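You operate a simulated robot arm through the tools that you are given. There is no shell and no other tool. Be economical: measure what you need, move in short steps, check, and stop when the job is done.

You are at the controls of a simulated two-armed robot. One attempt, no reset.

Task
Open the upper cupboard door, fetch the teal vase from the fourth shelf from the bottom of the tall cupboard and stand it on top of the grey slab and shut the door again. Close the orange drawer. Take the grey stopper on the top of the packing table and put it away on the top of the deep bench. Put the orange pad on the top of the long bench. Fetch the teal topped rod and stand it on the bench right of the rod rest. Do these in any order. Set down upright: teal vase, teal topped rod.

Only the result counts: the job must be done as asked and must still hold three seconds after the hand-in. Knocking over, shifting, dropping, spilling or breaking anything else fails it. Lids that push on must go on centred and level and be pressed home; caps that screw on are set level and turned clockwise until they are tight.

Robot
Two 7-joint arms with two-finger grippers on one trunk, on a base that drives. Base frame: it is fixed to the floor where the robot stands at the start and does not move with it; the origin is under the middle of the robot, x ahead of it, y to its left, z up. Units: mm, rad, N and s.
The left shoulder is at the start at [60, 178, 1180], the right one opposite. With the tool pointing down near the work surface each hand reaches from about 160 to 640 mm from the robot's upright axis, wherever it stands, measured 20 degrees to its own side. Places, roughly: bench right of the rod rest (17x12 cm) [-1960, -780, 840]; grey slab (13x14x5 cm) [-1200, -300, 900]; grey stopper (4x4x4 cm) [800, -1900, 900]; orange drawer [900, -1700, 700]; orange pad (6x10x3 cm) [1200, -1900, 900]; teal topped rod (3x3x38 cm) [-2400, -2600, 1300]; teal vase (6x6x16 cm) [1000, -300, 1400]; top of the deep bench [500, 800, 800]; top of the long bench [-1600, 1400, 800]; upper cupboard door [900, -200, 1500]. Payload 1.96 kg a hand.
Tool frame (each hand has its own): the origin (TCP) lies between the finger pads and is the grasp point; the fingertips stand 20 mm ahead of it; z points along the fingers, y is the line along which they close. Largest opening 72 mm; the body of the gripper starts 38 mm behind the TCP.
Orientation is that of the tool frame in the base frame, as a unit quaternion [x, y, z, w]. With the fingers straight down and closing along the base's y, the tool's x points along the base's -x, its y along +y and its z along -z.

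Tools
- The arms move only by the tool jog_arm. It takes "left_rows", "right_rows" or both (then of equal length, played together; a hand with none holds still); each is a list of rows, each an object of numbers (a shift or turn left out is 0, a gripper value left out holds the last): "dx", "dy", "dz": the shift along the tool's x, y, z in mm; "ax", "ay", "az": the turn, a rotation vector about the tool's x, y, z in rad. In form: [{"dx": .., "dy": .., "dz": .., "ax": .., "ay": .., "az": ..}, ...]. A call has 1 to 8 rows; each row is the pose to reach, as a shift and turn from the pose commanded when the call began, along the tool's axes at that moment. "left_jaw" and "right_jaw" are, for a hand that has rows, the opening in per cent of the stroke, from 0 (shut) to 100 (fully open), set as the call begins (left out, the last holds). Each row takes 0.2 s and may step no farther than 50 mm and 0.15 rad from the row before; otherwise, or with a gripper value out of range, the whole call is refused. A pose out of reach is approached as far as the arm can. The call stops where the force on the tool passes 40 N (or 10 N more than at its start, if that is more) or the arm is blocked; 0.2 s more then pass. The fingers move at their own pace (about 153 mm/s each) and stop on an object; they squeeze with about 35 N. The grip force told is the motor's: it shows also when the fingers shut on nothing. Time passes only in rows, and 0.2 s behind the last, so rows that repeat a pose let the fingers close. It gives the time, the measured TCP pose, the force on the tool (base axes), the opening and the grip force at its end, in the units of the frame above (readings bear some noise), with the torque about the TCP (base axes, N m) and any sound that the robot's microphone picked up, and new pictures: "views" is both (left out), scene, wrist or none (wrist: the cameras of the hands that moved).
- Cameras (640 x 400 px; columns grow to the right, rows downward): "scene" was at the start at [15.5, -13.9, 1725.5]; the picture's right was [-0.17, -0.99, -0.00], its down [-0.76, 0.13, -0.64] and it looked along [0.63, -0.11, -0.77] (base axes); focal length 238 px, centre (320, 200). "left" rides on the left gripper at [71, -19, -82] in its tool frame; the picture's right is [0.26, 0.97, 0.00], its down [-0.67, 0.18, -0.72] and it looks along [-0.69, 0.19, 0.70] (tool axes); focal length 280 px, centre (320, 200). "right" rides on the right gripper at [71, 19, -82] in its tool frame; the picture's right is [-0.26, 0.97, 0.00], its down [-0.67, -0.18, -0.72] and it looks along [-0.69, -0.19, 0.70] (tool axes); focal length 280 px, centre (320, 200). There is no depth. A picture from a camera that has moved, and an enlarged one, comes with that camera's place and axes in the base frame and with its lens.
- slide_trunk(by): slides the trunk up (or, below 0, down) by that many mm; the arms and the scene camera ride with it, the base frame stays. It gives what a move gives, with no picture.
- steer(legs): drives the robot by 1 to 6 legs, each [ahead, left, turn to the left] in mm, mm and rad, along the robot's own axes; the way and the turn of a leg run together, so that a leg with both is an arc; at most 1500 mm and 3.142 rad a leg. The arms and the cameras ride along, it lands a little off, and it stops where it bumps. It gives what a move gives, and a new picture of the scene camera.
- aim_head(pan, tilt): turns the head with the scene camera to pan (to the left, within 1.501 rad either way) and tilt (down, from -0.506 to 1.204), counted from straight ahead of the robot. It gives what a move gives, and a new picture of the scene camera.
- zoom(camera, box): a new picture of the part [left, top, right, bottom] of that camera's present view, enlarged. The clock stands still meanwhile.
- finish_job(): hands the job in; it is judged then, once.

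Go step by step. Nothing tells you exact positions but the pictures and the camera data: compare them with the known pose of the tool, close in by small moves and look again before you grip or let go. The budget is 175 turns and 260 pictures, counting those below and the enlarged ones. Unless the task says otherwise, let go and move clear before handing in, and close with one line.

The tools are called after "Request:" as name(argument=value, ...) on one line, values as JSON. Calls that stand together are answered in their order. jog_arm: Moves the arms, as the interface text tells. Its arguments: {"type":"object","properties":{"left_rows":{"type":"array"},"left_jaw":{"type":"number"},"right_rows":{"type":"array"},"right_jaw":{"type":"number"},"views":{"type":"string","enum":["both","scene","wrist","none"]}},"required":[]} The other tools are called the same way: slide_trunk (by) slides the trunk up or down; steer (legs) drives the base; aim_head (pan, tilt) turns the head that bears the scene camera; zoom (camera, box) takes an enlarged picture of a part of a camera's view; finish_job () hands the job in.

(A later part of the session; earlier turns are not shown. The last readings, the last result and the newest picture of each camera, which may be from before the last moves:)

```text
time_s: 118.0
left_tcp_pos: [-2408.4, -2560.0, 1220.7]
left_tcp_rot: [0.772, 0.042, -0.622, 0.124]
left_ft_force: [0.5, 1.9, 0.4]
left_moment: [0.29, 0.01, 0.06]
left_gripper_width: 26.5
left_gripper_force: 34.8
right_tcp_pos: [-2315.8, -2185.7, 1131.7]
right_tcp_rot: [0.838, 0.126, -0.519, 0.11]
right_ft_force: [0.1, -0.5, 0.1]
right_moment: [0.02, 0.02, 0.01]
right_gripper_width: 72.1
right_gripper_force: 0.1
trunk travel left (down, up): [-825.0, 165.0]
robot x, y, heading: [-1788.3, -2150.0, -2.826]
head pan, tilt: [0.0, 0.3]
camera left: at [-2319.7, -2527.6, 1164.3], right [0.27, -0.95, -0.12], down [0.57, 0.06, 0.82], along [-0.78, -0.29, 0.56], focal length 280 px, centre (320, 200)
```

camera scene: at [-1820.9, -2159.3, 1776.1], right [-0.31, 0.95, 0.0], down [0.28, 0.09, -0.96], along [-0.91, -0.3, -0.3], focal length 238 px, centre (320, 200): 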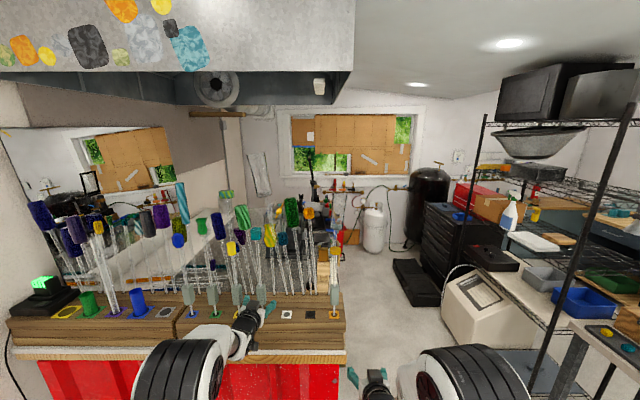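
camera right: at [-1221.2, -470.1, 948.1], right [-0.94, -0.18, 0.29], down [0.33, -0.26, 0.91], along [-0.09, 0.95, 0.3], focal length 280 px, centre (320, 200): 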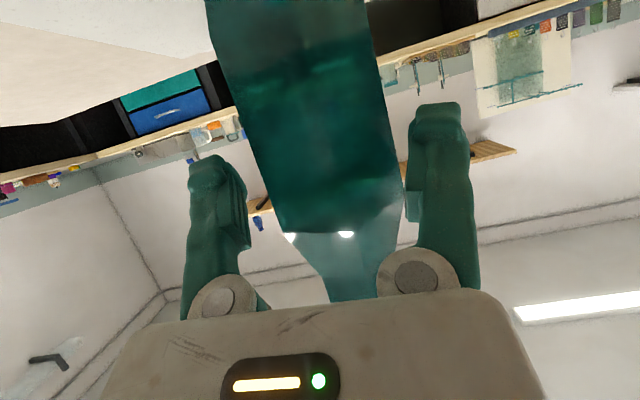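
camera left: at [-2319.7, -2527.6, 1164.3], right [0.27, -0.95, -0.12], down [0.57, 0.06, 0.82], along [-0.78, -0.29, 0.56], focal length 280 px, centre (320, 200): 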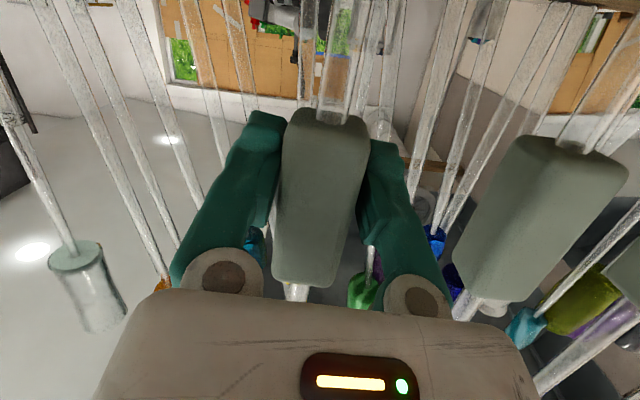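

Lift straight up with the trunk.

Request:
slide_trunk(by=150)

Request:
zoom(camera="scene", box=[160, 170, 400, 380])

```text
time_s: 119.8
left_tcp_pos: [-2406.9, -2560.1, 1369.3]
left_tcp_rot: [0.772, 0.043, -0.622, 0.125]
left_ft_force: [0.1, -0.2, -1.0]
left_moment: [0.0, 0.0, -0.02]
left_gripper_width: 26.6
left_gripper_force: 35.3
right_tcp_pos: [-2316.6, -2186.1, 1280.3]
right_tcp_rot: [0.838, 0.126, -0.519, 0.109]
right_ft_force: [-0.3, -0.2, 0.0]
right_moment: [-0.02, -0.02, 0.01]
right_gripper_width: 72.0
right_gripper_force: 0.0
trunk travel left (down, up): [-975.0, 15.0]
robot x, y, heading: [-1786.0, -2151.2, -2.825]
head pan, tilt: [0.0, 0.3]
```

```text
1.90 times, centred on (280, 275) of scene
camera zoom: at [-1822.0, -2159.5, 1926.0], right [-0.31, 0.95, 0.0], down [0.28, 0.09, -0.96], along [-0.91, -0.3, -0.3], focal length 454 px, centre (396, 57)
```

zoom: 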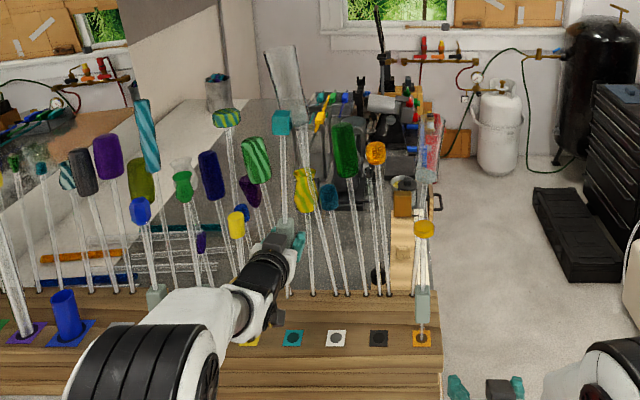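

Rod is out of its socket. Back off and turn toward the island table's far part.

Request:
steer(legs=[[-450, 0, 0], [0, 0, -1.558]])

Request:
aim_head(pan=0.1, tilt=0.6)

```text
time_s: 126.3
left_tcp_pos: [-1777.6, -1389.4, 1370.7]
left_tcp_rot: [0.575, -0.518, -0.527, -0.352]
left_ft_force: [0.7, -0.3, -1.6]
left_moment: [0.0, -0.01, -0.01]
left_gripper_width: 26.2
left_gripper_force: 35.2
right_tcp_pos: [-1402.7, -1484.0, 1281.2]
right_tcp_rot: [0.68, -0.507, -0.443, -0.291]
right_ft_force: [0.3, 0.6, 0.6]
right_moment: [0.01, 0.0, 0.0]
right_gripper_width: 72.0
right_gripper_force: 0.0
trunk travel left (down, up): [-975.0, 15.0]
robot x, y, heading: [-1367.7, -2007.0, 1.88]
head pan, tilt: [0.0, 0.3]
camera scene: at [-1380.2, -1978.9, 1926.1], right [0.95, 0.31, 0.0], down [0.09, -0.28, -0.96], along [-0.29, 0.91, -0.3], focal length 238 px, centre (320, 200)
```

scene: 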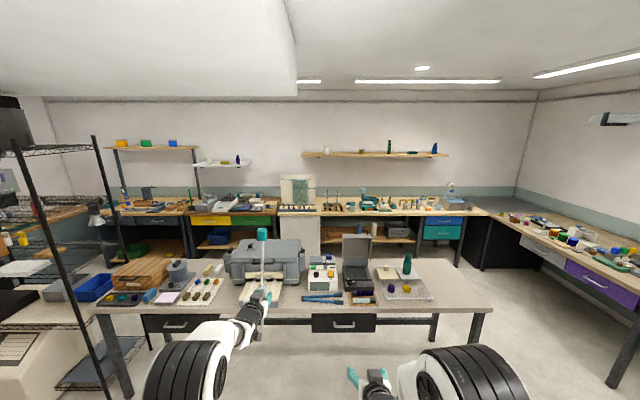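

```text
time_s: 127.1
left_tcp_pos: [-1777.0, -1389.4, 1371.3]
left_tcp_rot: [0.574, -0.518, -0.527, -0.352]
left_ft_force: [-0.3, 0.1, -1.6]
left_moment: [-0.03, 0.02, 0.0]
left_gripper_width: 26.4
left_gripper_force: 34.9
right_tcp_pos: [-1401.6, -1484.4, 1280.3]
right_tcp_rot: [0.68, -0.506, -0.443, -0.291]
right_ft_force: [0.0, -0.1, -0.4]
right_moment: [0.03, -0.02, -0.01]
right_gripper_width: 72.1
right_gripper_force: 0.0
trunk travel left (down, up): [-975.0, 15.0]
robot x, y, heading: [-1372.5, -2012.8, 1.88]
head pan, tilt: [0.099, 0.6]
camera scene: at [-1386.4, -1986.6, 1898.7], right [0.92, 0.4, 0.0], down [0.23, -0.52, -0.83], along [-0.33, 0.76, -0.56], focal length 238 px, centre (320, 200)
```

scene: 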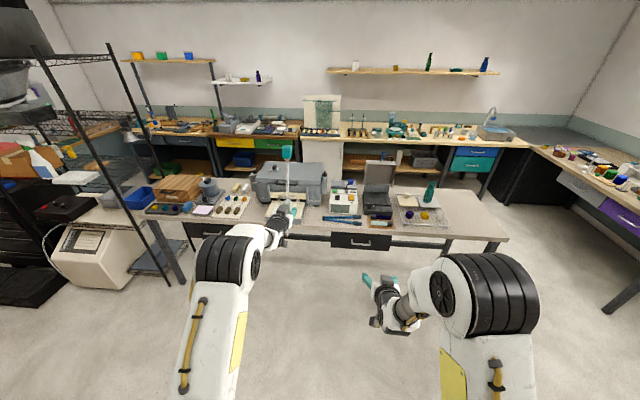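

Request:
zoom(camera="scene", box=[200, 150, 400, 260])

```text
3.20 times, centred on (300, 205) of scene
camera zoom: at [-1386.4, -1986.6, 1898.7], right [0.92, 0.4, 0.0], down [0.23, -0.52, -0.83], along [-0.33, 0.76, -0.56], focal length 763 px, centre (384, 184)
```

zoom: 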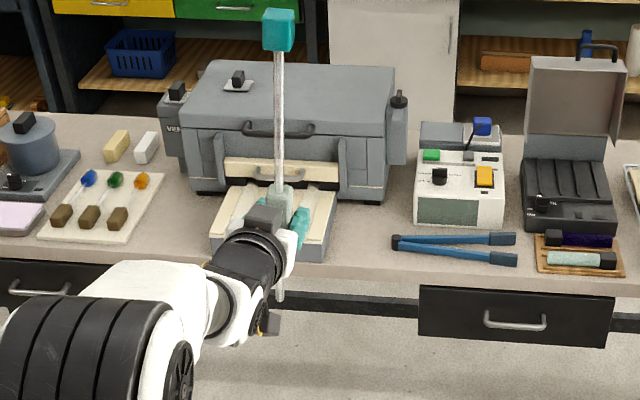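

Target spot (−1960,−780) is the free strip between the white-slotted rod rest and the blue cutter. Drive up to it with the rod high; raise the right hand.

Request:
jog_arm(right_rows=[{"dx": -40, "dz": -20}, {"dx": -80, "dz": -40}, {"dx": -120, "dz": -58}, {"dx": -150, "dz": -72}], views="none")

Request:
steer(legs=[[600, -11, 0.01]])

Request:
aim_head(pan=0.25, tilt=0.9)

```text
time_s: 128.1
left_tcp_pos: [-1776.9, -1388.5, 1370.4]
left_tcp_rot: [0.575, -0.518, -0.527, -0.352]
left_ft_force: [0.2, -1.0, -0.8]
left_moment: [-0.01, -0.01, 0.0]
left_gripper_width: 26.5
left_gripper_force: 35.1
right_tcp_pos: [-1395.6, -1481.4, 1446.8]
right_tcp_rot: [0.68, -0.507, -0.443, -0.291]
right_ft_force: [-0.1, 0.0, 0.3]
right_moment: [0.0, 0.02, 0.01]
right_gripper_width: 71.9
right_gripper_force: 0.0
trunk travel left (down, up): [-975.0, 15.0]
robot x, y, heading: [-1370.3, -2012.4, 1.887]
head pan, tilt: [0.099, 0.6]
```

```text
time_s: 131.5
left_tcp_pos: [-1965.4, -821.4, 1371.0]
left_tcp_rot: [0.578, -0.513, -0.53, -0.349]
left_ft_force: [-0.7, -1.1, -1.1]
left_moment: [-0.01, -0.02, 0.01]
left_gripper_width: 26.5
left_gripper_force: 35.1
right_tcp_pos: [-1584.4, -905.5, 1446.6]
right_tcp_rot: [0.683, -0.502, -0.445, -0.288]
right_ft_force: [-0.2, -0.4, -0.2]
right_moment: [-0.02, -0.02, 0.02]
right_gripper_width: 71.9
right_gripper_force: 0.0
trunk travel left (down, up): [-975.0, 15.0]
robot x, y, heading: [-1548.2, -1433.8, 1.899]
head pan, tilt: [0.099, 0.6]
camera scene: at [-1564.9, -1413.1, 1898.6], right [0.91, 0.41, 0.0], down [0.23, -0.51, -0.83], along [-0.34, 0.75, -0.56], focal length 238 px, centre (320, 200)
```

scene: 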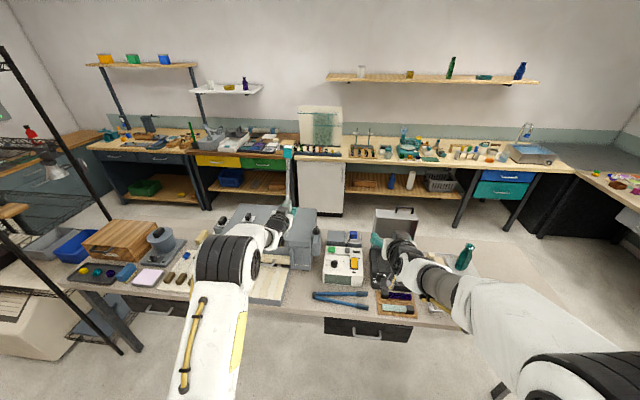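

```text
time_s: 132.3
left_tcp_pos: [-1966.0, -820.1, 1370.2]
left_tcp_rot: [0.579, -0.513, -0.53, -0.349]
left_ft_force: [0.0, 0.1, -0.6]
left_moment: [0.0, -0.02, -0.02]
left_gripper_width: 26.3
left_gripper_force: 34.6
right_tcp_pos: [-1583.9, -904.2, 1445.7]
right_tcp_rot: [0.684, -0.501, -0.446, -0.287]
right_ft_force: [0.0, 0.2, 1.0]
right_moment: [-0.02, 0.01, 0.01]
right_gripper_width: 72.2
right_gripper_force: 0.0
trunk travel left (down, up): [-975.0, 15.0]
robot x, y, heading: [-1550.1, -1435.7, 1.896]
head pan, tilt: [0.25, 0.901]
camera scene: at [-1570.3, -1427.6, 1873.9], right [0.84, 0.55, 0.0], down [0.43, -0.66, -0.62], along [-0.34, 0.52, -0.78], focal length 238 px, centre (320, 200)
```

scene: 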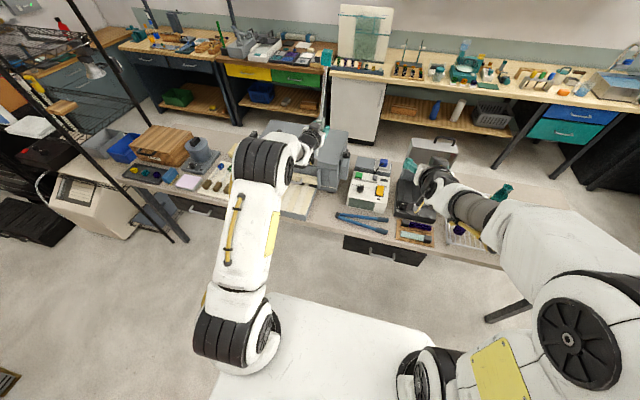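

Request:
zoom(camera="scene", box=[270, 140, 400, 240])

```text
4.00 times, centred on (335, 190) of scene
camera zoom: at [-1570.3, -1427.6, 1873.9], right [0.84, 0.55, 0.0], down [0.43, -0.66, -0.62], along [-0.34, 0.52, -0.78], focal length 953 px, centre (260, 240)
```

zoom: 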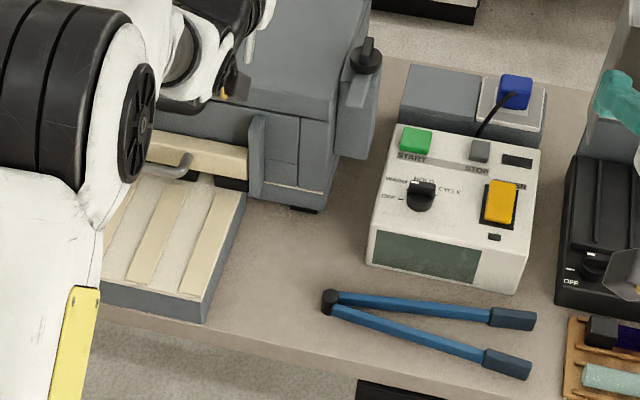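

Free spot confirmed. Retract the hand 100, drive 136 ahead, lower the trunk 200, then check.

Request:
jog_arm(left_rows=[{"dz": -33, "dx": 7}, {"dz": -66, "dx": 13}, {"dz": -98, "dx": 20}], views="none")

Request:
steer(legs=[[134, -18, 0]])

Request:
slide_trunk(by=-200)

Request:
zoom(camera="scene", box=[240, 110, 420, 250])

```text
time_s: 133.1
left_tcp_pos: [-1943.1, -917.8, 1368.9]
left_tcp_rot: [0.579, -0.512, -0.53, -0.348]
left_ft_force: [0.3, 0.1, -0.3]
left_moment: [0.0, 0.01, -0.02]
left_gripper_width: 26.5
left_gripper_force: 34.8
right_tcp_pos: [-1584.4, -904.9, 1446.5]
right_tcp_rot: [0.684, -0.501, -0.445, -0.287]
right_ft_force: [0.1, 0.2, 0.1]
right_moment: [0.02, -0.02, -0.01]
right_gripper_width: 72.0
right_gripper_force: 0.0
trunk travel left (down, up): [-975.0, 15.0]
robot x, y, heading: [-1550.1, -1433.5, 1.901]
head pan, tilt: [0.25, 0.901]
```

```text
time_s: 134.4
left_tcp_pos: [-1970.4, -790.2, 1368.7]
left_tcp_rot: [0.579, -0.512, -0.53, -0.348]
left_ft_force: [-0.2, -0.5, -0.9]
left_moment: [-0.04, 0.03, 0.02]
left_gripper_width: 26.7
left_gripper_force: 35.0
right_tcp_pos: [-1611.0, -775.8, 1447.6]
right_tcp_rot: [0.684, -0.5, -0.447, -0.287]
right_ft_force: [-0.7, 0.0, -0.5]
right_moment: [0.02, 0.01, 0.05]
right_gripper_width: 71.9
right_gripper_force: 0.1
trunk travel left (down, up): [-975.0, 15.0]
robot x, y, heading: [-1571.7, -1303.5, 1.9]
head pan, tilt: [0.25, 0.901]
camera scene: at [-1595.4, -1300.8, 1873.8], right [0.84, 0.55, 0.0], down [0.43, -0.65, -0.62], along [-0.34, 0.52, -0.78], focal length 238 px, centre (320, 200)
```

scene: 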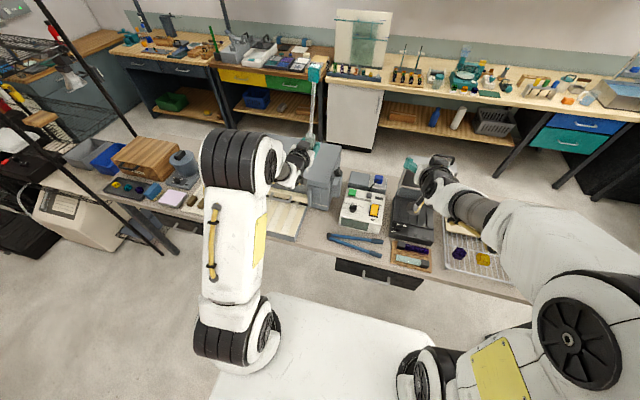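

```text
time_s: 136.5
left_tcp_pos: [-1969.8, -787.5, 1169.3]
left_tcp_rot: [0.579, -0.512, -0.53, -0.348]
left_ft_force: [-0.1, 0.2, -1.0]
left_moment: [0.0, -0.02, 0.0]
left_gripper_width: 26.5
left_gripper_force: 34.4
right_tcp_pos: [-1610.7, -773.2, 1246.7]
right_tcp_rot: [0.685, -0.499, -0.447, -0.287]
right_ft_force: [-0.4, 0.1, 0.6]
right_moment: [0.04, -0.01, 0.01]
right_gripper_width: 72.0
right_gripper_force: 0.1
trunk travel left (down, up): [-775.0, 215.0]
robot x, y, heading: [-1571.3, -1306.0, 1.903]
head pan, tilt: [0.25, 0.901]
```

```text
2.86 times, centred on (330, 180) of scene
camera zoom: at [-1596.1, -1297.4, 1673.9], right [0.84, 0.55, 0.0], down [0.43, -0.66, -0.62], along [-0.34, 0.52, -0.78], focal length 681 px, centre (291, 257)
```

zoom: 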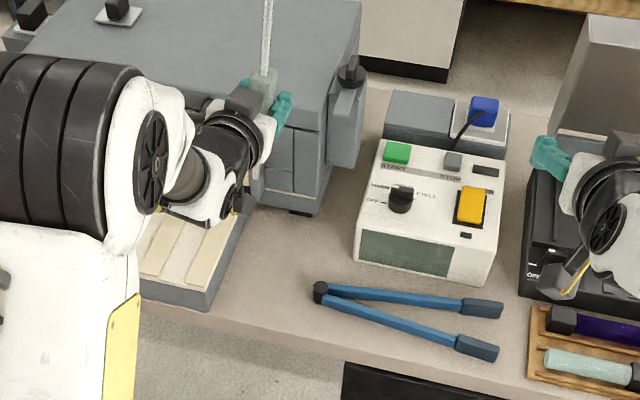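

Lower the rod by 150 and shift right 12.

Request:
jog_arm(left_rows=[{"dx": 0, "dy": -12}, {"dx": 30, "dz": 6, "dy": -12}, {"dx": 60, "dz": 12, "dy": -12}, {"dx": 90, "dz": 18, "dy": -12}, {"dx": 120, "dz": 24, "dy": -12}, {"dx": 147, "dz": 30, "dy": -12}], views="scene")

Request:
zoom(camera="scene", box=[240, 110, 420, 250])

```text
time_s: 137.9
left_tcp_pos: [-1980.7, -790.3, 1018.8]
left_tcp_rot: [0.58, -0.512, -0.53, -0.346]
left_ft_force: [0.0, -0.9, -0.9]
left_moment: [0.0, 0.0, -0.02]
left_gripper_width: 26.8
left_gripper_force: 35.1
right_tcp_pos: [-1611.9, -773.1, 1246.8]
right_tcp_rot: [0.684, -0.5, -0.446, -0.287]
right_ft_force: [0.2, 1.1, -0.3]
right_moment: [0.02, 0.01, -0.02]
right_gripper_width: 71.9
right_gripper_force: 0.0
trunk travel left (down, up): [-775.0, 215.0]
robot x, y, heading: [-1572.9, -1299.8, 1.902]
head pan, tilt: [0.25, 0.901]
camera scene: at [-1596.8, -1296.6, 1673.8], right [0.84, 0.55, 0.0], down [0.43, -0.66, -0.62], along [-0.34, 0.52, -0.78], focal length 238 px, centre (320, 200)
```

scene: 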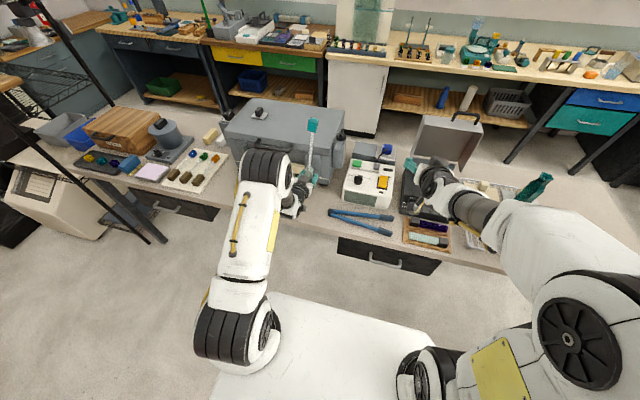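

```text
2.86 times, centred on (330, 180) of scene
camera zoom: at [-1596.8, -1296.6, 1673.8], right [0.84, 0.55, 0.0], down [0.43, -0.66, -0.62], along [-0.34, 0.52, -0.78], focal length 681 px, centre (291, 257)
```

zoom: 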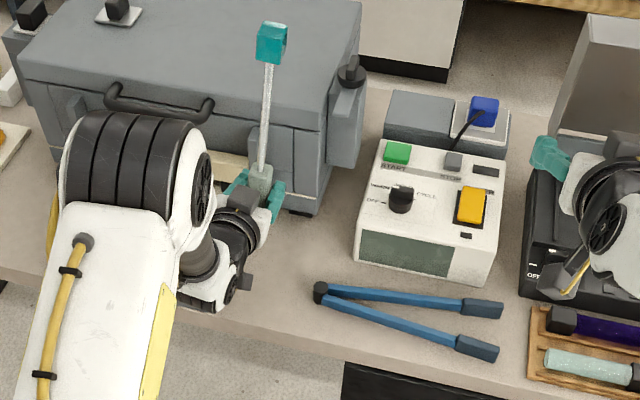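

Correct 23 mm to the right, lower 28 more.

Request:
jog_arm(left_rows=[{"dx": -2.9, "dy": -22.8, "dz": -1.3}, {"dx": 10, "dy": -24.5, "dz": 1}, {"dx": 24.4, "dy": -26.5, "dz": 3.6}], views="none")

Request:
zoom(camera="scene", box=[270, 110, 360, 230])

Request:
zoom(camera="left", box=[0, 0, 640, 400])

```text
time_s: 138.7
left_tcp_pos: [-1958.6, -784.7, 990.0]
left_tcp_rot: [0.58, -0.513, -0.53, -0.347]
left_ft_force: [-0.2, -1.2, -1.3]
left_moment: [0.03, -0.02, -0.03]
left_gripper_width: 26.7
left_gripper_force: 34.9
right_tcp_pos: [-1610.9, -773.1, 1247.3]
right_tcp_rot: [0.685, -0.5, -0.445, -0.287]
right_ft_force: [0.1, 0.0, 0.1]
right_moment: [-0.05, -0.01, 0.04]
right_gripper_width: 71.9
right_gripper_force: 0.1
trunk travel left (down, up): [-775.0, 215.0]
robot x, y, heading: [-1576.1, -1307.0, 1.901]
head pan, tilt: [0.25, 0.901]
```

```text
3.33 times, centred on (315, 170) of scene
camera zoom: at [-1596.4, -1296.9, 1673.8], right [0.84, 0.55, 0.0], down [0.43, -0.66, -0.62], along [-0.34, 0.52, -0.78], focal length 794 px, centre (337, 300)
```

zoom: 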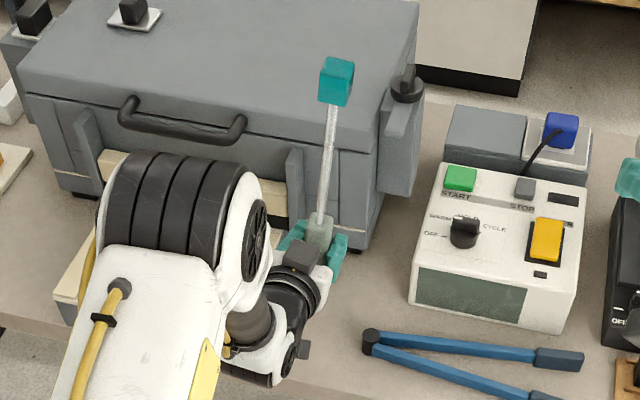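

```text
1.00 times, centred on (320, 200) of left (not enlarged: the box is as wide or as high as the picture)
camera zoom: at [-1926.3, -873.9, 934.1], right [-0.95, -0.29, -0.12], down [0.07, -0.57, 0.82], along [-0.3, 0.77, 0.56], focal length 280 px, centre (320, 200)
```

zoom: 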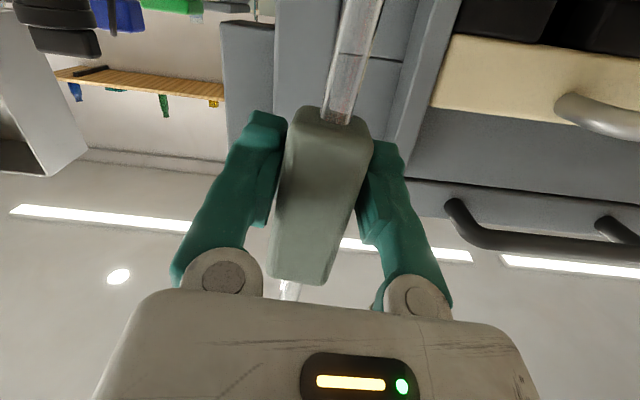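

The rod leans ~8° to the right because the hand is rolled by 0.13; I correct the roll and look again.

Request:
jog_arm(left_rows=[{"az": -0.045}, {"az": -0.09}, {"az": -0.133}], views="none")

Request:
zoom(camera="scene", box=[270, 110, 360, 230])

Request:
zoom(camera="right", box=[0, 0, 640, 400])

```text
time_s: 139.5
left_tcp_pos: [-1958.3, -783.4, 991.0]
left_tcp_rot: [0.613, -0.472, -0.506, -0.381]
left_ft_force: [0.4, -0.1, -0.9]
left_moment: [-0.02, 0.03, -0.02]
left_gripper_width: 26.5
left_gripper_force: 34.7
right_tcp_pos: [-1611.5, -772.2, 1247.3]
right_tcp_rot: [0.684, -0.501, -0.445, -0.287]
right_ft_force: [-0.4, -0.9, 0.6]
right_moment: [0.04, 0.02, -0.04]
right_gripper_width: 72.0
right_gripper_force: 0.1
trunk travel left (down, up): [-775.0, 215.0]
robot x, y, heading: [-1574.6, -1301.3, 1.902]
head pan, tilt: [0.25, 0.901]
```

```text
3.33 times, centred on (315, 170) of scene
camera zoom: at [-1596.2, -1297.2, 1673.8], right [0.84, 0.55, 0.0], down [0.43, -0.66, -0.62], along [-0.34, 0.52, -0.78], focal length 794 px, centre (337, 300)
```

zoom: 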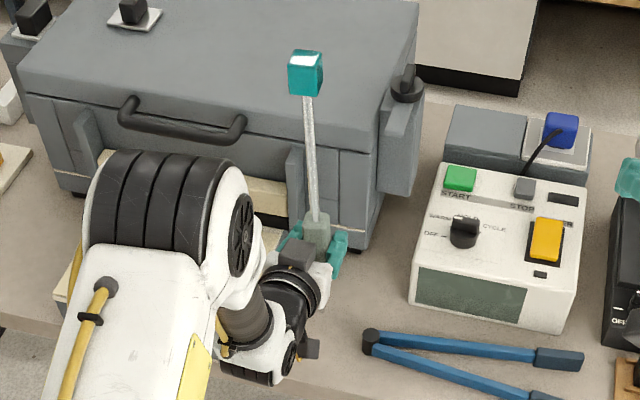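

```text
1.00 times, centred on (320, 200) of right (not enlarged: the box is as wide or as high as the picture)
camera zoom: at [-1595.2, -879.9, 1220.1], right [-0.93, -0.21, 0.29], down [0.33, -0.25, 0.91], along [-0.12, 0.95, 0.3], focal length 280 px, centre (320, 200)
```

zoom: 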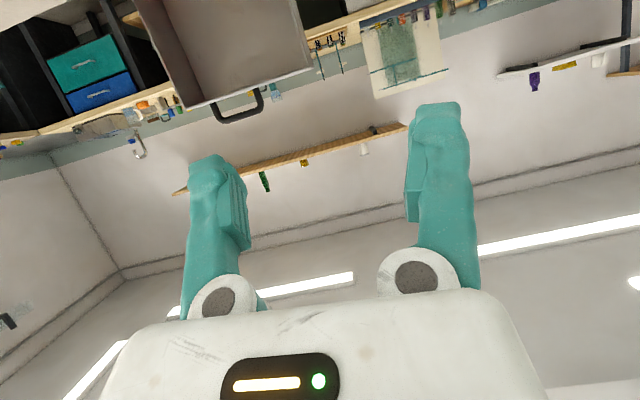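

Request:
zoom(camera="scene", box=[290, 120, 340, 185])

Request:
zoom(camera="left", box=[0, 0, 640, 400])

```text
6.15 times, centred on (315, 152) of scene
camera zoom: at [-1596.2, -1297.2, 1673.8], right [0.84, 0.55, 0.0], down [0.43, -0.66, -0.62], along [-0.34, 0.52, -0.78], focal length 1467 px, centre (351, 492)
```

zoom: 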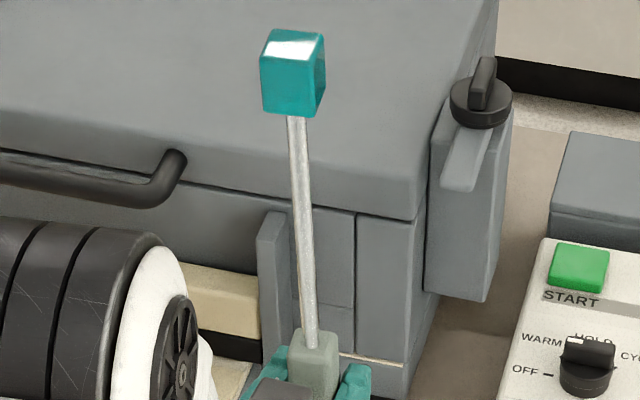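

```text
1.00 times, centred on (320, 200) of left (not enlarged: the box is as wide or as high as the picture)
camera zoom: at [-1916.8, -870.6, 937.1], right [-0.92, -0.3, -0.25], down [-0.02, -0.59, 0.8], along [-0.39, 0.74, 0.54], focal length 280 px, centre (320, 200)
```

zoom: 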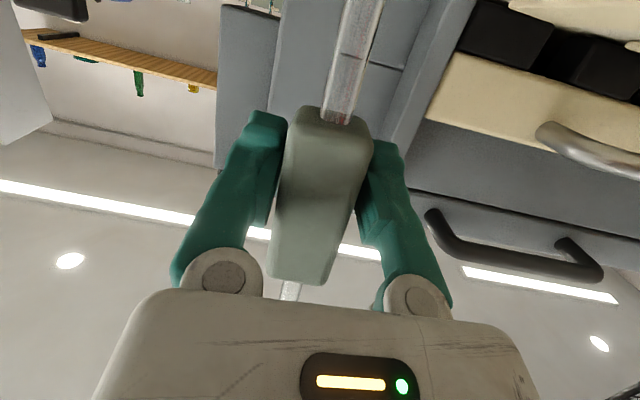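

The rod is within ~1.5° of vertical. Trim the roll by 0.02 and lower in small steps until contact.

Request:
jog_arm(left_rows=[{"az": 0.02}, {"dx": 5, "dz": 1, "az": 0.02}, {"dx": 10, "dz": 2, "az": 0.02}], views="none")

Request:
jog_arm(left_rows=[{"dx": 2.5, "dz": 0.5}, {"dx": 5, "dz": 1}], views="none")

Request:
jog_arm(left_rows=[{"dx": 2.5, "dz": 0.5}, {"dx": 5, "dz": 1}], views="none")

```text
time_s: 140.3
left_tcp_pos: [-1956.3, -786.0, 980.0]
left_tcp_rot: [0.608, -0.478, -0.51, -0.376]
left_ft_force: [-0.4, 0.0, -1.1]
left_moment: [0.01, 0.01, -0.02]
left_gripper_width: 26.6
left_gripper_force: 34.9
right_tcp_pos: [-1612.4, -773.8, 1247.7]
right_tcp_rot: [0.685, -0.5, -0.446, -0.286]
right_ft_force: [-0.6, 0.0, 0.7]
right_moment: [0.01, 0.02, 0.03]
right_gripper_width: 71.9
right_gripper_force: 0.0
trunk travel left (down, up): [-775.0, 215.0]
robot x, y, heading: [-1573.8, -1300.2, 1.901]
head pan, tilt: [0.25, 0.901]
```

```text
time_s: 140.9
left_tcp_pos: [-1957.5, -785.9, 975.1]
left_tcp_rot: [0.607, -0.479, -0.51, -0.377]
left_ft_force: [0.8, -0.5, 1.5]
left_moment: [-0.14, 0.0, 0.0]
left_gripper_width: 26.5
left_gripper_force: 35.0
right_tcp_pos: [-1611.7, -772.4, 1247.0]
right_tcp_rot: [0.685, -0.5, -0.446, -0.286]
right_ft_force: [-0.1, 0.1, 0.4]
right_moment: [0.0, -0.01, 0.01]
right_gripper_width: 71.8
right_gripper_force: 0.1
trunk travel left (down, up): [-775.0, 215.0]
robot x, y, heading: [-1574.3, -1306.8, 1.903]
head pan, tilt: [0.25, 0.901]
```

```text
time_s: 141.5
left_tcp_pos: [-1956.5, -785.9, 975.6]
left_tcp_rot: [0.604, -0.476, -0.515, -0.378]
left_ft_force: [-2.1, -1.1, 29.0]
left_moment: [-0.07, 0.13, -0.02]
left_gripper_width: 26.5
left_gripper_force: 35.4
right_tcp_pos: [-1608.8, -776.1, 1249.1]
right_tcp_rot: [0.684, -0.5, -0.448, -0.287]
right_ft_force: [-0.9, -0.1, 0.2]
right_moment: [0.01, -0.01, 0.04]
right_gripper_width: 72.1
right_gripper_force: 0.1
trunk travel left (down, up): [-775.0, 215.0]
robot x, y, heading: [-1572.3, -1300.9, 1.904]
head pan, tilt: [0.25, 0.901]
```

Contact. Relieve the push and check verticality.

Request:
jog_arm(left_rows=[{"dx": -2, "dz": -0.4}, {"dx": -4.3, "dz": -0.9}], views="none")

Request:
zoom(camera="scene", box=[290, 120, 340, 185])

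```text
time_s: 142.1
left_tcp_pos: [-1956.5, -785.2, 975.7]
left_tcp_rot: [0.607, -0.478, -0.511, -0.377]
left_ft_force: [-2.8, 8.1, 19.2]
left_moment: [1.11, 0.42, 0.0]
left_gripper_width: 26.6
left_gripper_force: 36.2
right_tcp_pos: [-1609.2, -773.3, 1248.2]
right_tcp_rot: [0.684, -0.5, -0.446, -0.287]
right_ft_force: [0.4, 0.1, -0.2]
right_moment: [-0.02, 0.02, 0.02]
right_gripper_width: 71.9
right_gripper_force: 0.1
trunk travel left (down, up): [-775.0, 215.0]
robot x, y, heading: [-1572.0, -1300.0, 1.902]
head pan, tilt: [0.25, 0.901]
```

```text
6.15 times, centred on (315, 152) of scene
camera zoom: at [-1594.7, -1298.2, 1673.7], right [0.84, 0.55, 0.0], down [0.43, -0.66, -0.62], along [-0.34, 0.52, -0.78], focal length 1467 px, centre (351, 492)
```

zoom: 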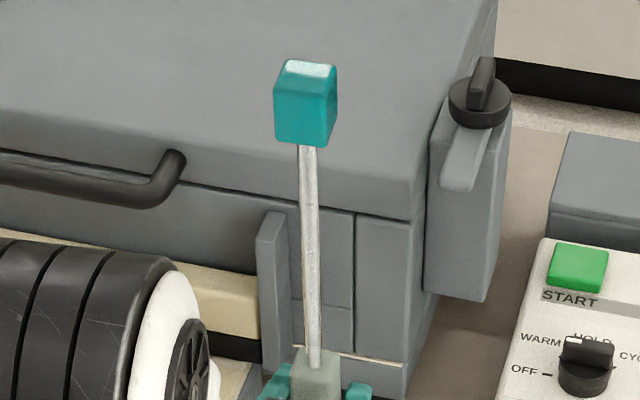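

Request:
jog_arm(left_rows=[{"dx": -1, "dz": -0.2}, {"dx": -2.2, "dz": -0.5}], views="none")

```text
time_s: 142.7
left_tcp_pos: [-1956.3, -786.5, 975.1]
left_tcp_rot: [0.608, -0.479, -0.509, -0.376]
left_ft_force: [-0.5, 7.3, 8.2]
left_moment: [0.99, 0.12, 0.01]
left_gripper_width: 26.7
left_gripper_force: 35.0
right_tcp_pos: [-1611.1, -773.1, 1246.3]
right_tcp_rot: [0.684, -0.501, -0.446, -0.287]
right_ft_force: [-0.7, 0.5, -0.1]
right_moment: [-0.03, 0.01, -0.01]
right_gripper_width: 72.0
right_gripper_force: 0.0
trunk travel left (down, up): [-775.0, 215.0]
robot x, y, heading: [-1573.5, -1304.6, 1.907]
head pan, tilt: [0.25, 0.901]
```

Request:
jog_arm(left_rows=[{"dx": -1, "dz": -0.2}, {"dx": -2, "dz": -0.4}], views="none")

```text
time_s: 143.3
left_tcp_pos: [-1957.7, -788.1, 978.1]
left_tcp_rot: [0.608, -0.479, -0.509, -0.376]
left_ft_force: [-0.1, -0.8, -0.8]
left_moment: [-0.02, -0.01, 0.03]
left_gripper_width: 27.0
left_gripper_force: 35.3
right_tcp_pos: [-1611.4, -772.6, 1246.6]
right_tcp_rot: [0.685, -0.5, -0.446, -0.287]
right_ft_force: [-0.1, 0.2, -0.8]
right_moment: [0.01, -0.01, 0.0]
right_gripper_width: 72.0
right_gripper_force: 0.0
trunk travel left (down, up): [-775.0, 215.0]
robot x, y, heading: [-1574.8, -1302.3, 1.903]
head pan, tilt: [0.25, 0.901]
```

Request:
jog_arm(left_rows=[{"dx": 1, "dz": 0.2}, {"dx": 2, "dz": 0.4}], views="none")

Request:
zoom(camera="scene", box=[290, 120, 340, 185])

```text
time_s: 143.9
left_tcp_pos: [-1957.6, -786.7, 977.7]
left_tcp_rot: [0.608, -0.479, -0.51, -0.377]
left_ft_force: [0.8, 0.5, -1.5]
left_moment: [-0.01, 0.02, 0.0]
left_gripper_width: 26.9
left_gripper_force: 35.1
right_tcp_pos: [-1611.3, -773.1, 1247.7]
right_tcp_rot: [0.685, -0.5, -0.446, -0.287]
right_ft_force: [0.4, 0.4, 0.4]
right_moment: [0.01, -0.04, 0.0]
right_gripper_width: 72.1
right_gripper_force: 0.2
trunk travel left (down, up): [-775.0, 215.0]
robot x, y, heading: [-1573.9, -1303.6, 1.904]
head pan, tilt: [0.25, 0.901]
```

```text
6.15 times, centred on (315, 152) of scene
camera zoom: at [-1596.2, -1297.2, 1673.8], right [0.84, 0.55, 0.0], down [0.43, -0.66, -0.62], along [-0.34, 0.52, -0.78], focal length 1467 px, centre (351, 492)
```

zoom: 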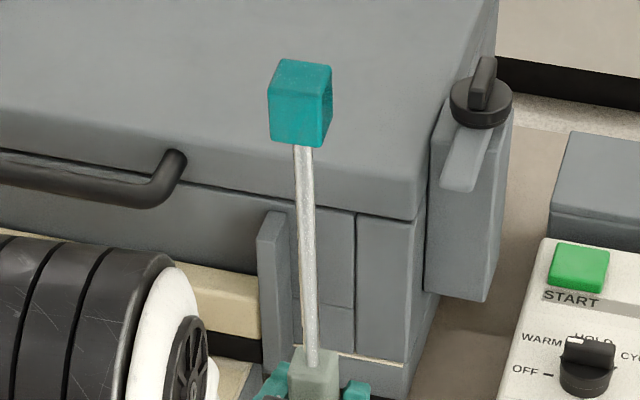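

Lower a hair more to just touch, then open the jaw only slightly.

Request:
jog_arm(left_rows=[{"dx": 1.2, "dz": 0.2}, {"dx": 1.6, "dz": 0.3}], views="none")

```text
time_s: 144.5
left_tcp_pos: [-1957.6, -786.3, 975.9]
left_tcp_rot: [0.608, -0.479, -0.51, -0.376]
left_ft_force: [1.0, -1.4, 1.5]
left_moment: [-0.14, -0.08, 0.02]
left_gripper_width: 26.4
left_gripper_force: 34.8
right_tcp_pos: [-1611.3, -773.8, 1247.2]
right_tcp_rot: [0.685, -0.5, -0.446, -0.286]
right_ft_force: [0.5, 0.2, -0.6]
right_moment: [-0.03, -0.03, 0.0]
right_gripper_width: 71.9
right_gripper_force: 0.0
trunk travel left (down, up): [-775.0, 215.0]
robot x, y, heading: [-1577.6, -1304.6, 1.903]
head pan, tilt: [0.25, 0.901]
```

Request:
jog_arm(left_rows=[{}, {}], left_jaw=41, views="none")

Request:
zoom(camera="scene", box=[290, 120, 340, 185])

```text
time_s: 145.1
left_tcp_pos: [-1957.9, -785.1, 976.8]
left_tcp_rot: [0.608, -0.479, -0.51, -0.376]
left_ft_force: [-0.5, 0.0, 0.7]
left_moment: [-0.01, -0.01, 0.0]
left_gripper_width: 29.3
left_gripper_force: 0.1
right_tcp_pos: [-1612.8, -774.4, 1245.3]
right_tcp_rot: [0.685, -0.5, -0.446, -0.286]
right_ft_force: [0.1, 0.3, 0.4]
right_moment: [0.04, -0.02, 0.0]
right_gripper_width: 71.9
right_gripper_force: 0.1
trunk travel left (down, up): [-775.0, 215.0]
robot x, y, heading: [-1574.2, -1304.3, 1.903]
head pan, tilt: [0.25, 0.901]
```

```text
6.15 times, centred on (315, 152) of scene
camera zoom: at [-1596.0, -1297.4, 1673.8], right [0.84, 0.55, 0.0], down [0.43, -0.66, -0.62], along [-0.34, 0.52, -0.78], focal length 1467 px, centre (351, 492)
```

zoom: 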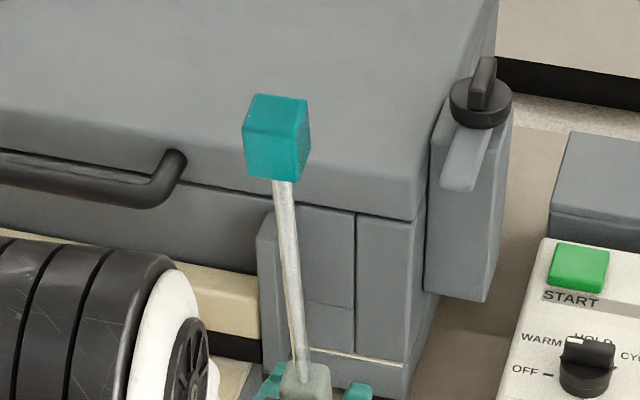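

The rod tips back, so its fore-aft lean was too big. Regrip at once, and swing the right hand's camera for a side view.

Request:
jog_arm(left_rows=[{}, {}, {}], right_rows=[{"ay": 0.15}, {"ay": 0.3}, {"ay": 0.45}], left_jaw=0, views="scene")

Request:
jog_arm(right_rows=[{"ax": -0.093, "az": -0.117}, {"ax": -0.186, "az": -0.235}, {"ax": -0.279, "az": -0.352}, {"ax": -0.372, "az": -0.47}, {"ax": -0.465, "az": -0.587}, {"ax": -0.558, "az": -0.705}, {"ax": -0.651, "az": -0.822}, {"ax": -0.744, "az": -0.94}], views="wrist")

```text
time_s: 145.9
left_tcp_pos: [-1956.1, -785.0, 976.5]
left_tcp_rot: [0.607, -0.479, -0.511, -0.375]
left_ft_force: [-0.8, -0.6, 2.0]
left_moment: [-0.2, 0.21, 0.05]
left_gripper_width: 21.0
left_gripper_force: 34.4
right_tcp_pos: [-1610.0, -771.9, 1245.8]
right_tcp_rot: [0.766, -0.553, -0.281, -0.167]
right_ft_force: [1.8, -0.2, 0.4]
right_moment: [0.0, 0.06, 0.03]
right_gripper_width: 71.7
right_gripper_force: 0.0
right hand out of reach, approached as far as the arm can: row 2
trunk travel left (down, up): [-775.0, 215.0]
robot x, y, heading: [-1574.0, -1302.1, 1.906]
head pan, tilt: [0.25, 0.901]
camera scene: at [-1592.5, -1294.6, 1673.8], right [0.84, 0.55, 0.0], down [0.43, -0.66, -0.62], along [-0.34, 0.52, -0.78], focal length 238 px, centre (320, 200)
```

scene: 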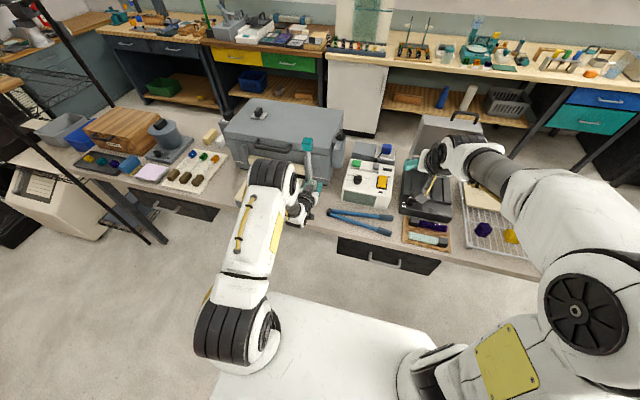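

```text
time_s: 147.7
left_tcp_pos: [-1956.4, -785.5, 976.0]
left_tcp_rot: [0.607, -0.479, -0.51, -0.377]
left_ft_force: [1.3, 0.8, 0.3]
left_moment: [0.02, -0.15, 0.03]
left_gripper_width: 21.0
left_gripper_force: 35.0
right_tcp_pos: [-1609.3, -772.6, 1247.3]
right_tcp_rot: [0.935, -0.04, -0.352, -0.003]
right_ft_force: [0.4, 0.2, 0.0]
right_moment: [-0.03, 0.04, 0.03]
right_gripper_width: 72.1
right_gripper_force: 0.1
right hand out of reach, approached as far as the arm can: row 8
trunk travel left (down, up): [-775.0, 215.0]
robot x, y, heading: [-1573.7, -1305.9, 1.904]
head pan, tilt: [0.25, 0.901]
camera right: at [-1503.6, -800.9, 1262.8], right [-0.27, -0.94, 0.19], down [-0.02, 0.21, 0.98], along [-0.96, 0.26, -0.07], focal length 280 px, centre (320, 200)
```

right: 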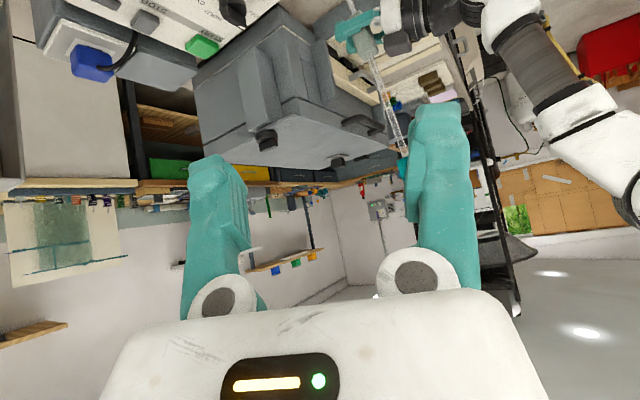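

Request:
zoom(camera="right", box=[300, 0, 480, 180])

Request:
zoom(camera="scene", box=[280, 120, 350, 240])

```text
2.22 times, centred on (390, 90) of right
camera zoom: at [-1503.6, -800.9, 1262.8], right [-0.27, -0.94, 0.19], down [-0.02, 0.21, 0.98], along [-0.96, 0.26, -0.07], focal length 623 px, centre (164, 444)
```

zoom: 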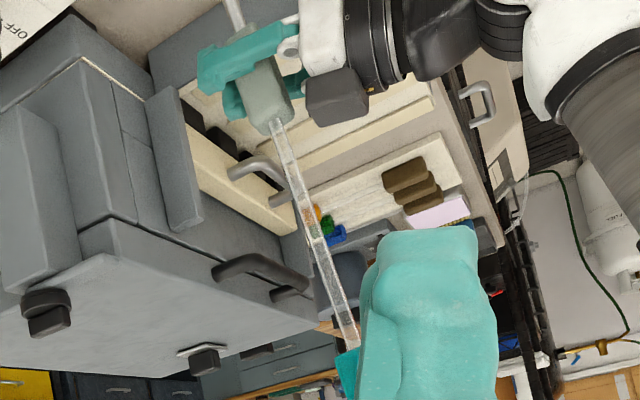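

```text
3.33 times, centred on (315, 180) of scene
camera zoom: at [-1593.3, -1295.9, 1673.8], right [0.84, 0.55, 0.0], down [0.43, -0.66, -0.62], along [-0.34, 0.52, -0.78], focal length 794 px, centre (337, 267)
```

zoom: 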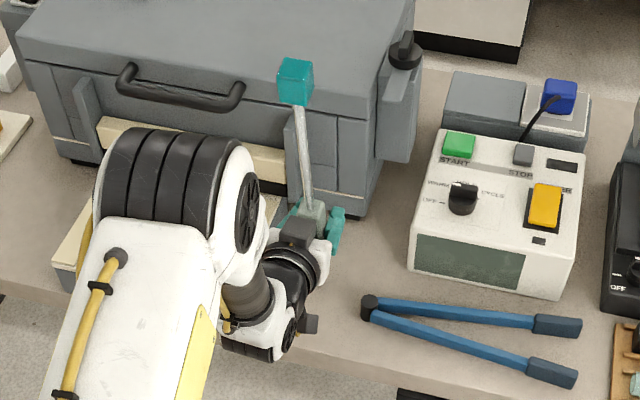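

Side view: the rod leans back ~0.11 and left ~0.04 rad. Lift 15 and correct both by turning the hand.

Request:
jog_arm(left_rows=[{"dx": -7, "dz": -1.5}, {"dx": -15, "dz": -3}, {"dx": -15, "dz": -3, "ay": 0.055, "az": 0.02}, {"dx": -15, "dz": -3, "ay": 0.11, "az": 0.042}], views="none")

Request:
zoom(camera="right", box=[300, 0, 480, 180])

Request:
zoom(camera="scene", box=[290, 120, 340, 185])

```text
time_s: 148.7
left_tcp_pos: [-1957.2, -784.9, 991.6]
left_tcp_rot: [0.625, -0.512, -0.483, -0.338]
left_ft_force: [0.2, 0.1, -2.3]
left_moment: [0.06, 0.02, 0.03]
left_gripper_width: 21.0
left_gripper_force: 35.3
right_tcp_pos: [-1611.0, -772.9, 1247.9]
right_tcp_rot: [0.936, -0.041, -0.351, -0.002]
right_ft_force: [-0.3, -0.4, -0.8]
right_moment: [-0.03, 0.04, -0.02]
right_gripper_width: 72.0
right_gripper_force: 0.0
trunk travel left (down, up): [-775.0, 215.0]
robot x, y, heading: [-1572.7, -1303.2, 1.904]
head pan, tilt: [0.25, 0.901]
```

```text
2.22 times, centred on (390, 90) of right
camera zoom: at [-1505.6, -802.1, 1263.1], right [-0.27, -0.94, 0.19], down [-0.02, 0.21, 0.98], along [-0.96, 0.26, -0.08], focal length 623 px, centre (164, 444)
```

zoom: 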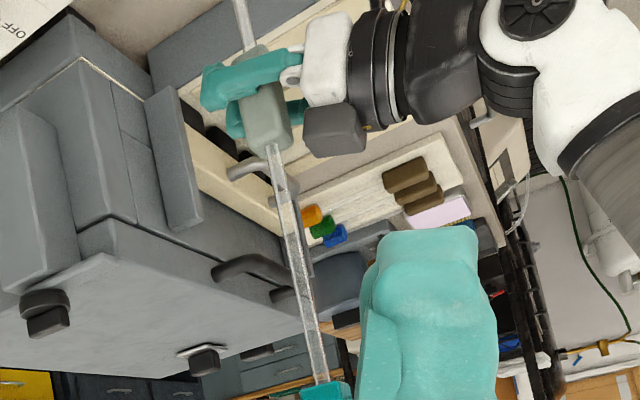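

```text
6.15 times, centred on (315, 152) of scene
camera zoom: at [-1595.4, -1297.0, 1673.8], right [0.84, 0.55, 0.0], down [0.43, -0.66, -0.62], along [-0.34, 0.52, -0.78], focal length 1467 px, centre (351, 492)
```

zoom: 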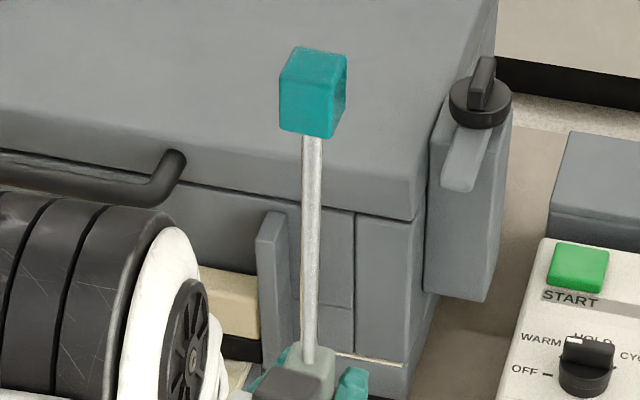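

Request:
zoom(camera="right", box=[390, 0, 470, 170])

Request:
zoom(camera="right", box=[355, 0, 465, 70])

Request:
zoom(camera="right", box=[355, 60, 465, 130])

```text
2.35 times, centred on (430, 85) of right
camera zoom: at [-1505.6, -802.1, 1263.1], right [-0.27, -0.94, 0.19], down [-0.02, 0.21, 0.98], along [-0.96, 0.26, -0.08], focal length 660 px, centre (61, 471)
```

zoom: 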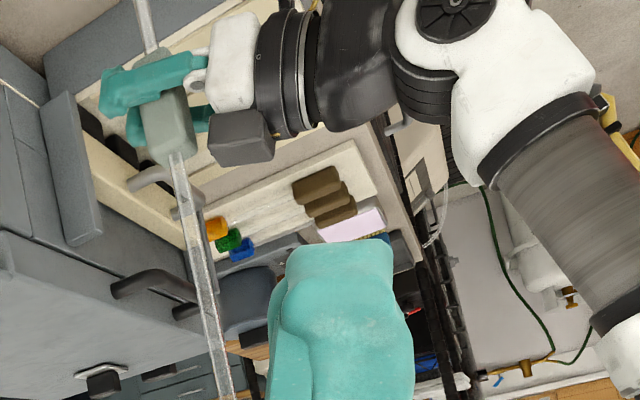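

```text
5.71 times, centred on (410, 35) of right
camera zoom: at [-1505.6, -802.1, 1263.1], right [-0.27, -0.94, 0.19], down [-0.02, 0.21, 0.98], along [-0.96, 0.26, -0.08], focal length 1602 px, centre (-194, 1143)
```

zoom: 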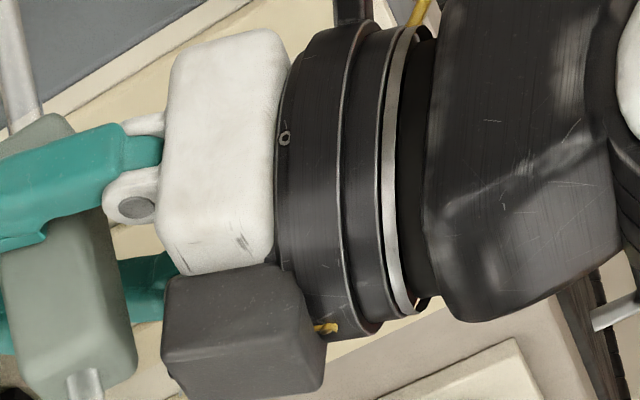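

```text
5.71 times, centred on (410, 95) of right
camera zoom: at [-1505.6, -802.1, 1263.1], right [-0.27, -0.94, 0.19], down [-0.02, 0.21, 0.98], along [-0.96, 0.26, -0.08], focal length 1602 px, centre (-194, 800)
```

zoom: 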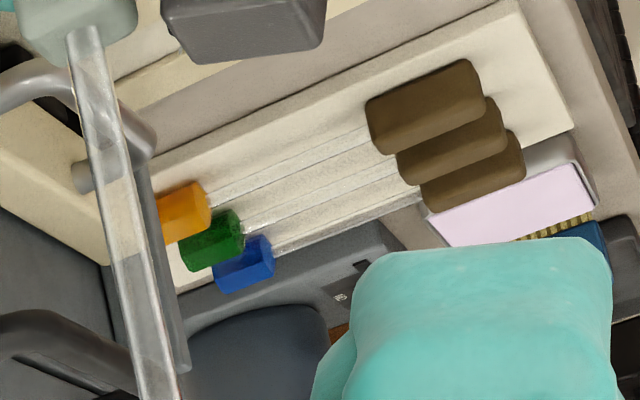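

Side view shows it vertical fore-aft now; trim the roll by −0.024 and lower to touch.

Request:
jog_arm(left_rows=[{"az": -0.024}, {"az": -0.024, "dx": 4, "dz": 1.2}, {"az": -0.024, "dx": 8, "dz": 2.4}], views="none")

Request:
jog_arm(left_rows=[{"dx": 1.5, "dz": 0.4}, {"dx": 3, "dz": 0.9}], views="none")

Request:
jog_arm(left_rows=[{"dx": 1.5, "dz": 0.4}, {"dx": 2, "dz": 0.6}], views="none")

```text
time_s: 149.5
left_tcp_pos: [-1957.3, -787.0, 981.5]
left_tcp_rot: [0.631, -0.503, -0.48, -0.344]
left_ft_force: [-0.3, -0.9, -1.1]
left_moment: [0.02, 0.02, 0.0]
left_gripper_width: 20.9
left_gripper_force: 34.7
right_tcp_pos: [-1612.2, -773.3, 1247.2]
right_tcp_rot: [0.935, -0.041, -0.352, -0.003]
right_ft_force: [-0.2, 0.4, -0.1]
right_moment: [0.0, 0.01, 0.01]
right_gripper_width: 72.2
right_gripper_force: 0.0
trunk travel left (down, up): [-775.0, 215.0]
robot x, y, heading: [-1572.3, -1302.6, 1.905]
head pan, tilt: [0.25, 0.901]
```

```text
time_s: 150.1
left_tcp_pos: [-1957.6, -785.1, 979.9]
left_tcp_rot: [0.63, -0.504, -0.479, -0.345]
left_ft_force: [0.1, -1.0, -1.9]
left_moment: [0.01, 0.0, -0.01]
left_gripper_width: 21.0
left_gripper_force: 35.3
right_tcp_pos: [-1611.6, -774.2, 1247.4]
right_tcp_rot: [0.935, -0.041, -0.351, -0.003]
right_ft_force: [0.0, 0.3, -0.7]
right_moment: [0.05, -0.02, 0.02]
right_gripper_width: 71.9
right_gripper_force: 0.1
trunk travel left (down, up): [-775.0, 215.0]
robot x, y, heading: [-1575.6, -1303.0, 1.901]
head pan, tilt: [0.25, 0.901]
```

```text
time_s: 150.7
left_tcp_pos: [-1958.3, -785.4, 976.3]
left_tcp_rot: [0.63, -0.503, -0.48, -0.345]
left_ft_force: [-0.6, -1.0, -1.2]
left_moment: [0.03, -0.02, 0.02]
left_gripper_width: 21.2
left_gripper_force: 35.0
right_tcp_pos: [-1612.9, -772.5, 1248.7]
right_tcp_rot: [0.935, -0.041, -0.351, -0.003]
right_ft_force: [-0.5, 0.0, -0.4]
right_moment: [-0.03, 0.03, -0.02]
right_gripper_width: 72.2
right_gripper_force: 0.0
trunk travel left (down, up): [-775.0, 215.0]
robot x, y, heading: [-1573.3, -1303.9, 1.899]
head pan, tilt: [0.25, 0.901]
```

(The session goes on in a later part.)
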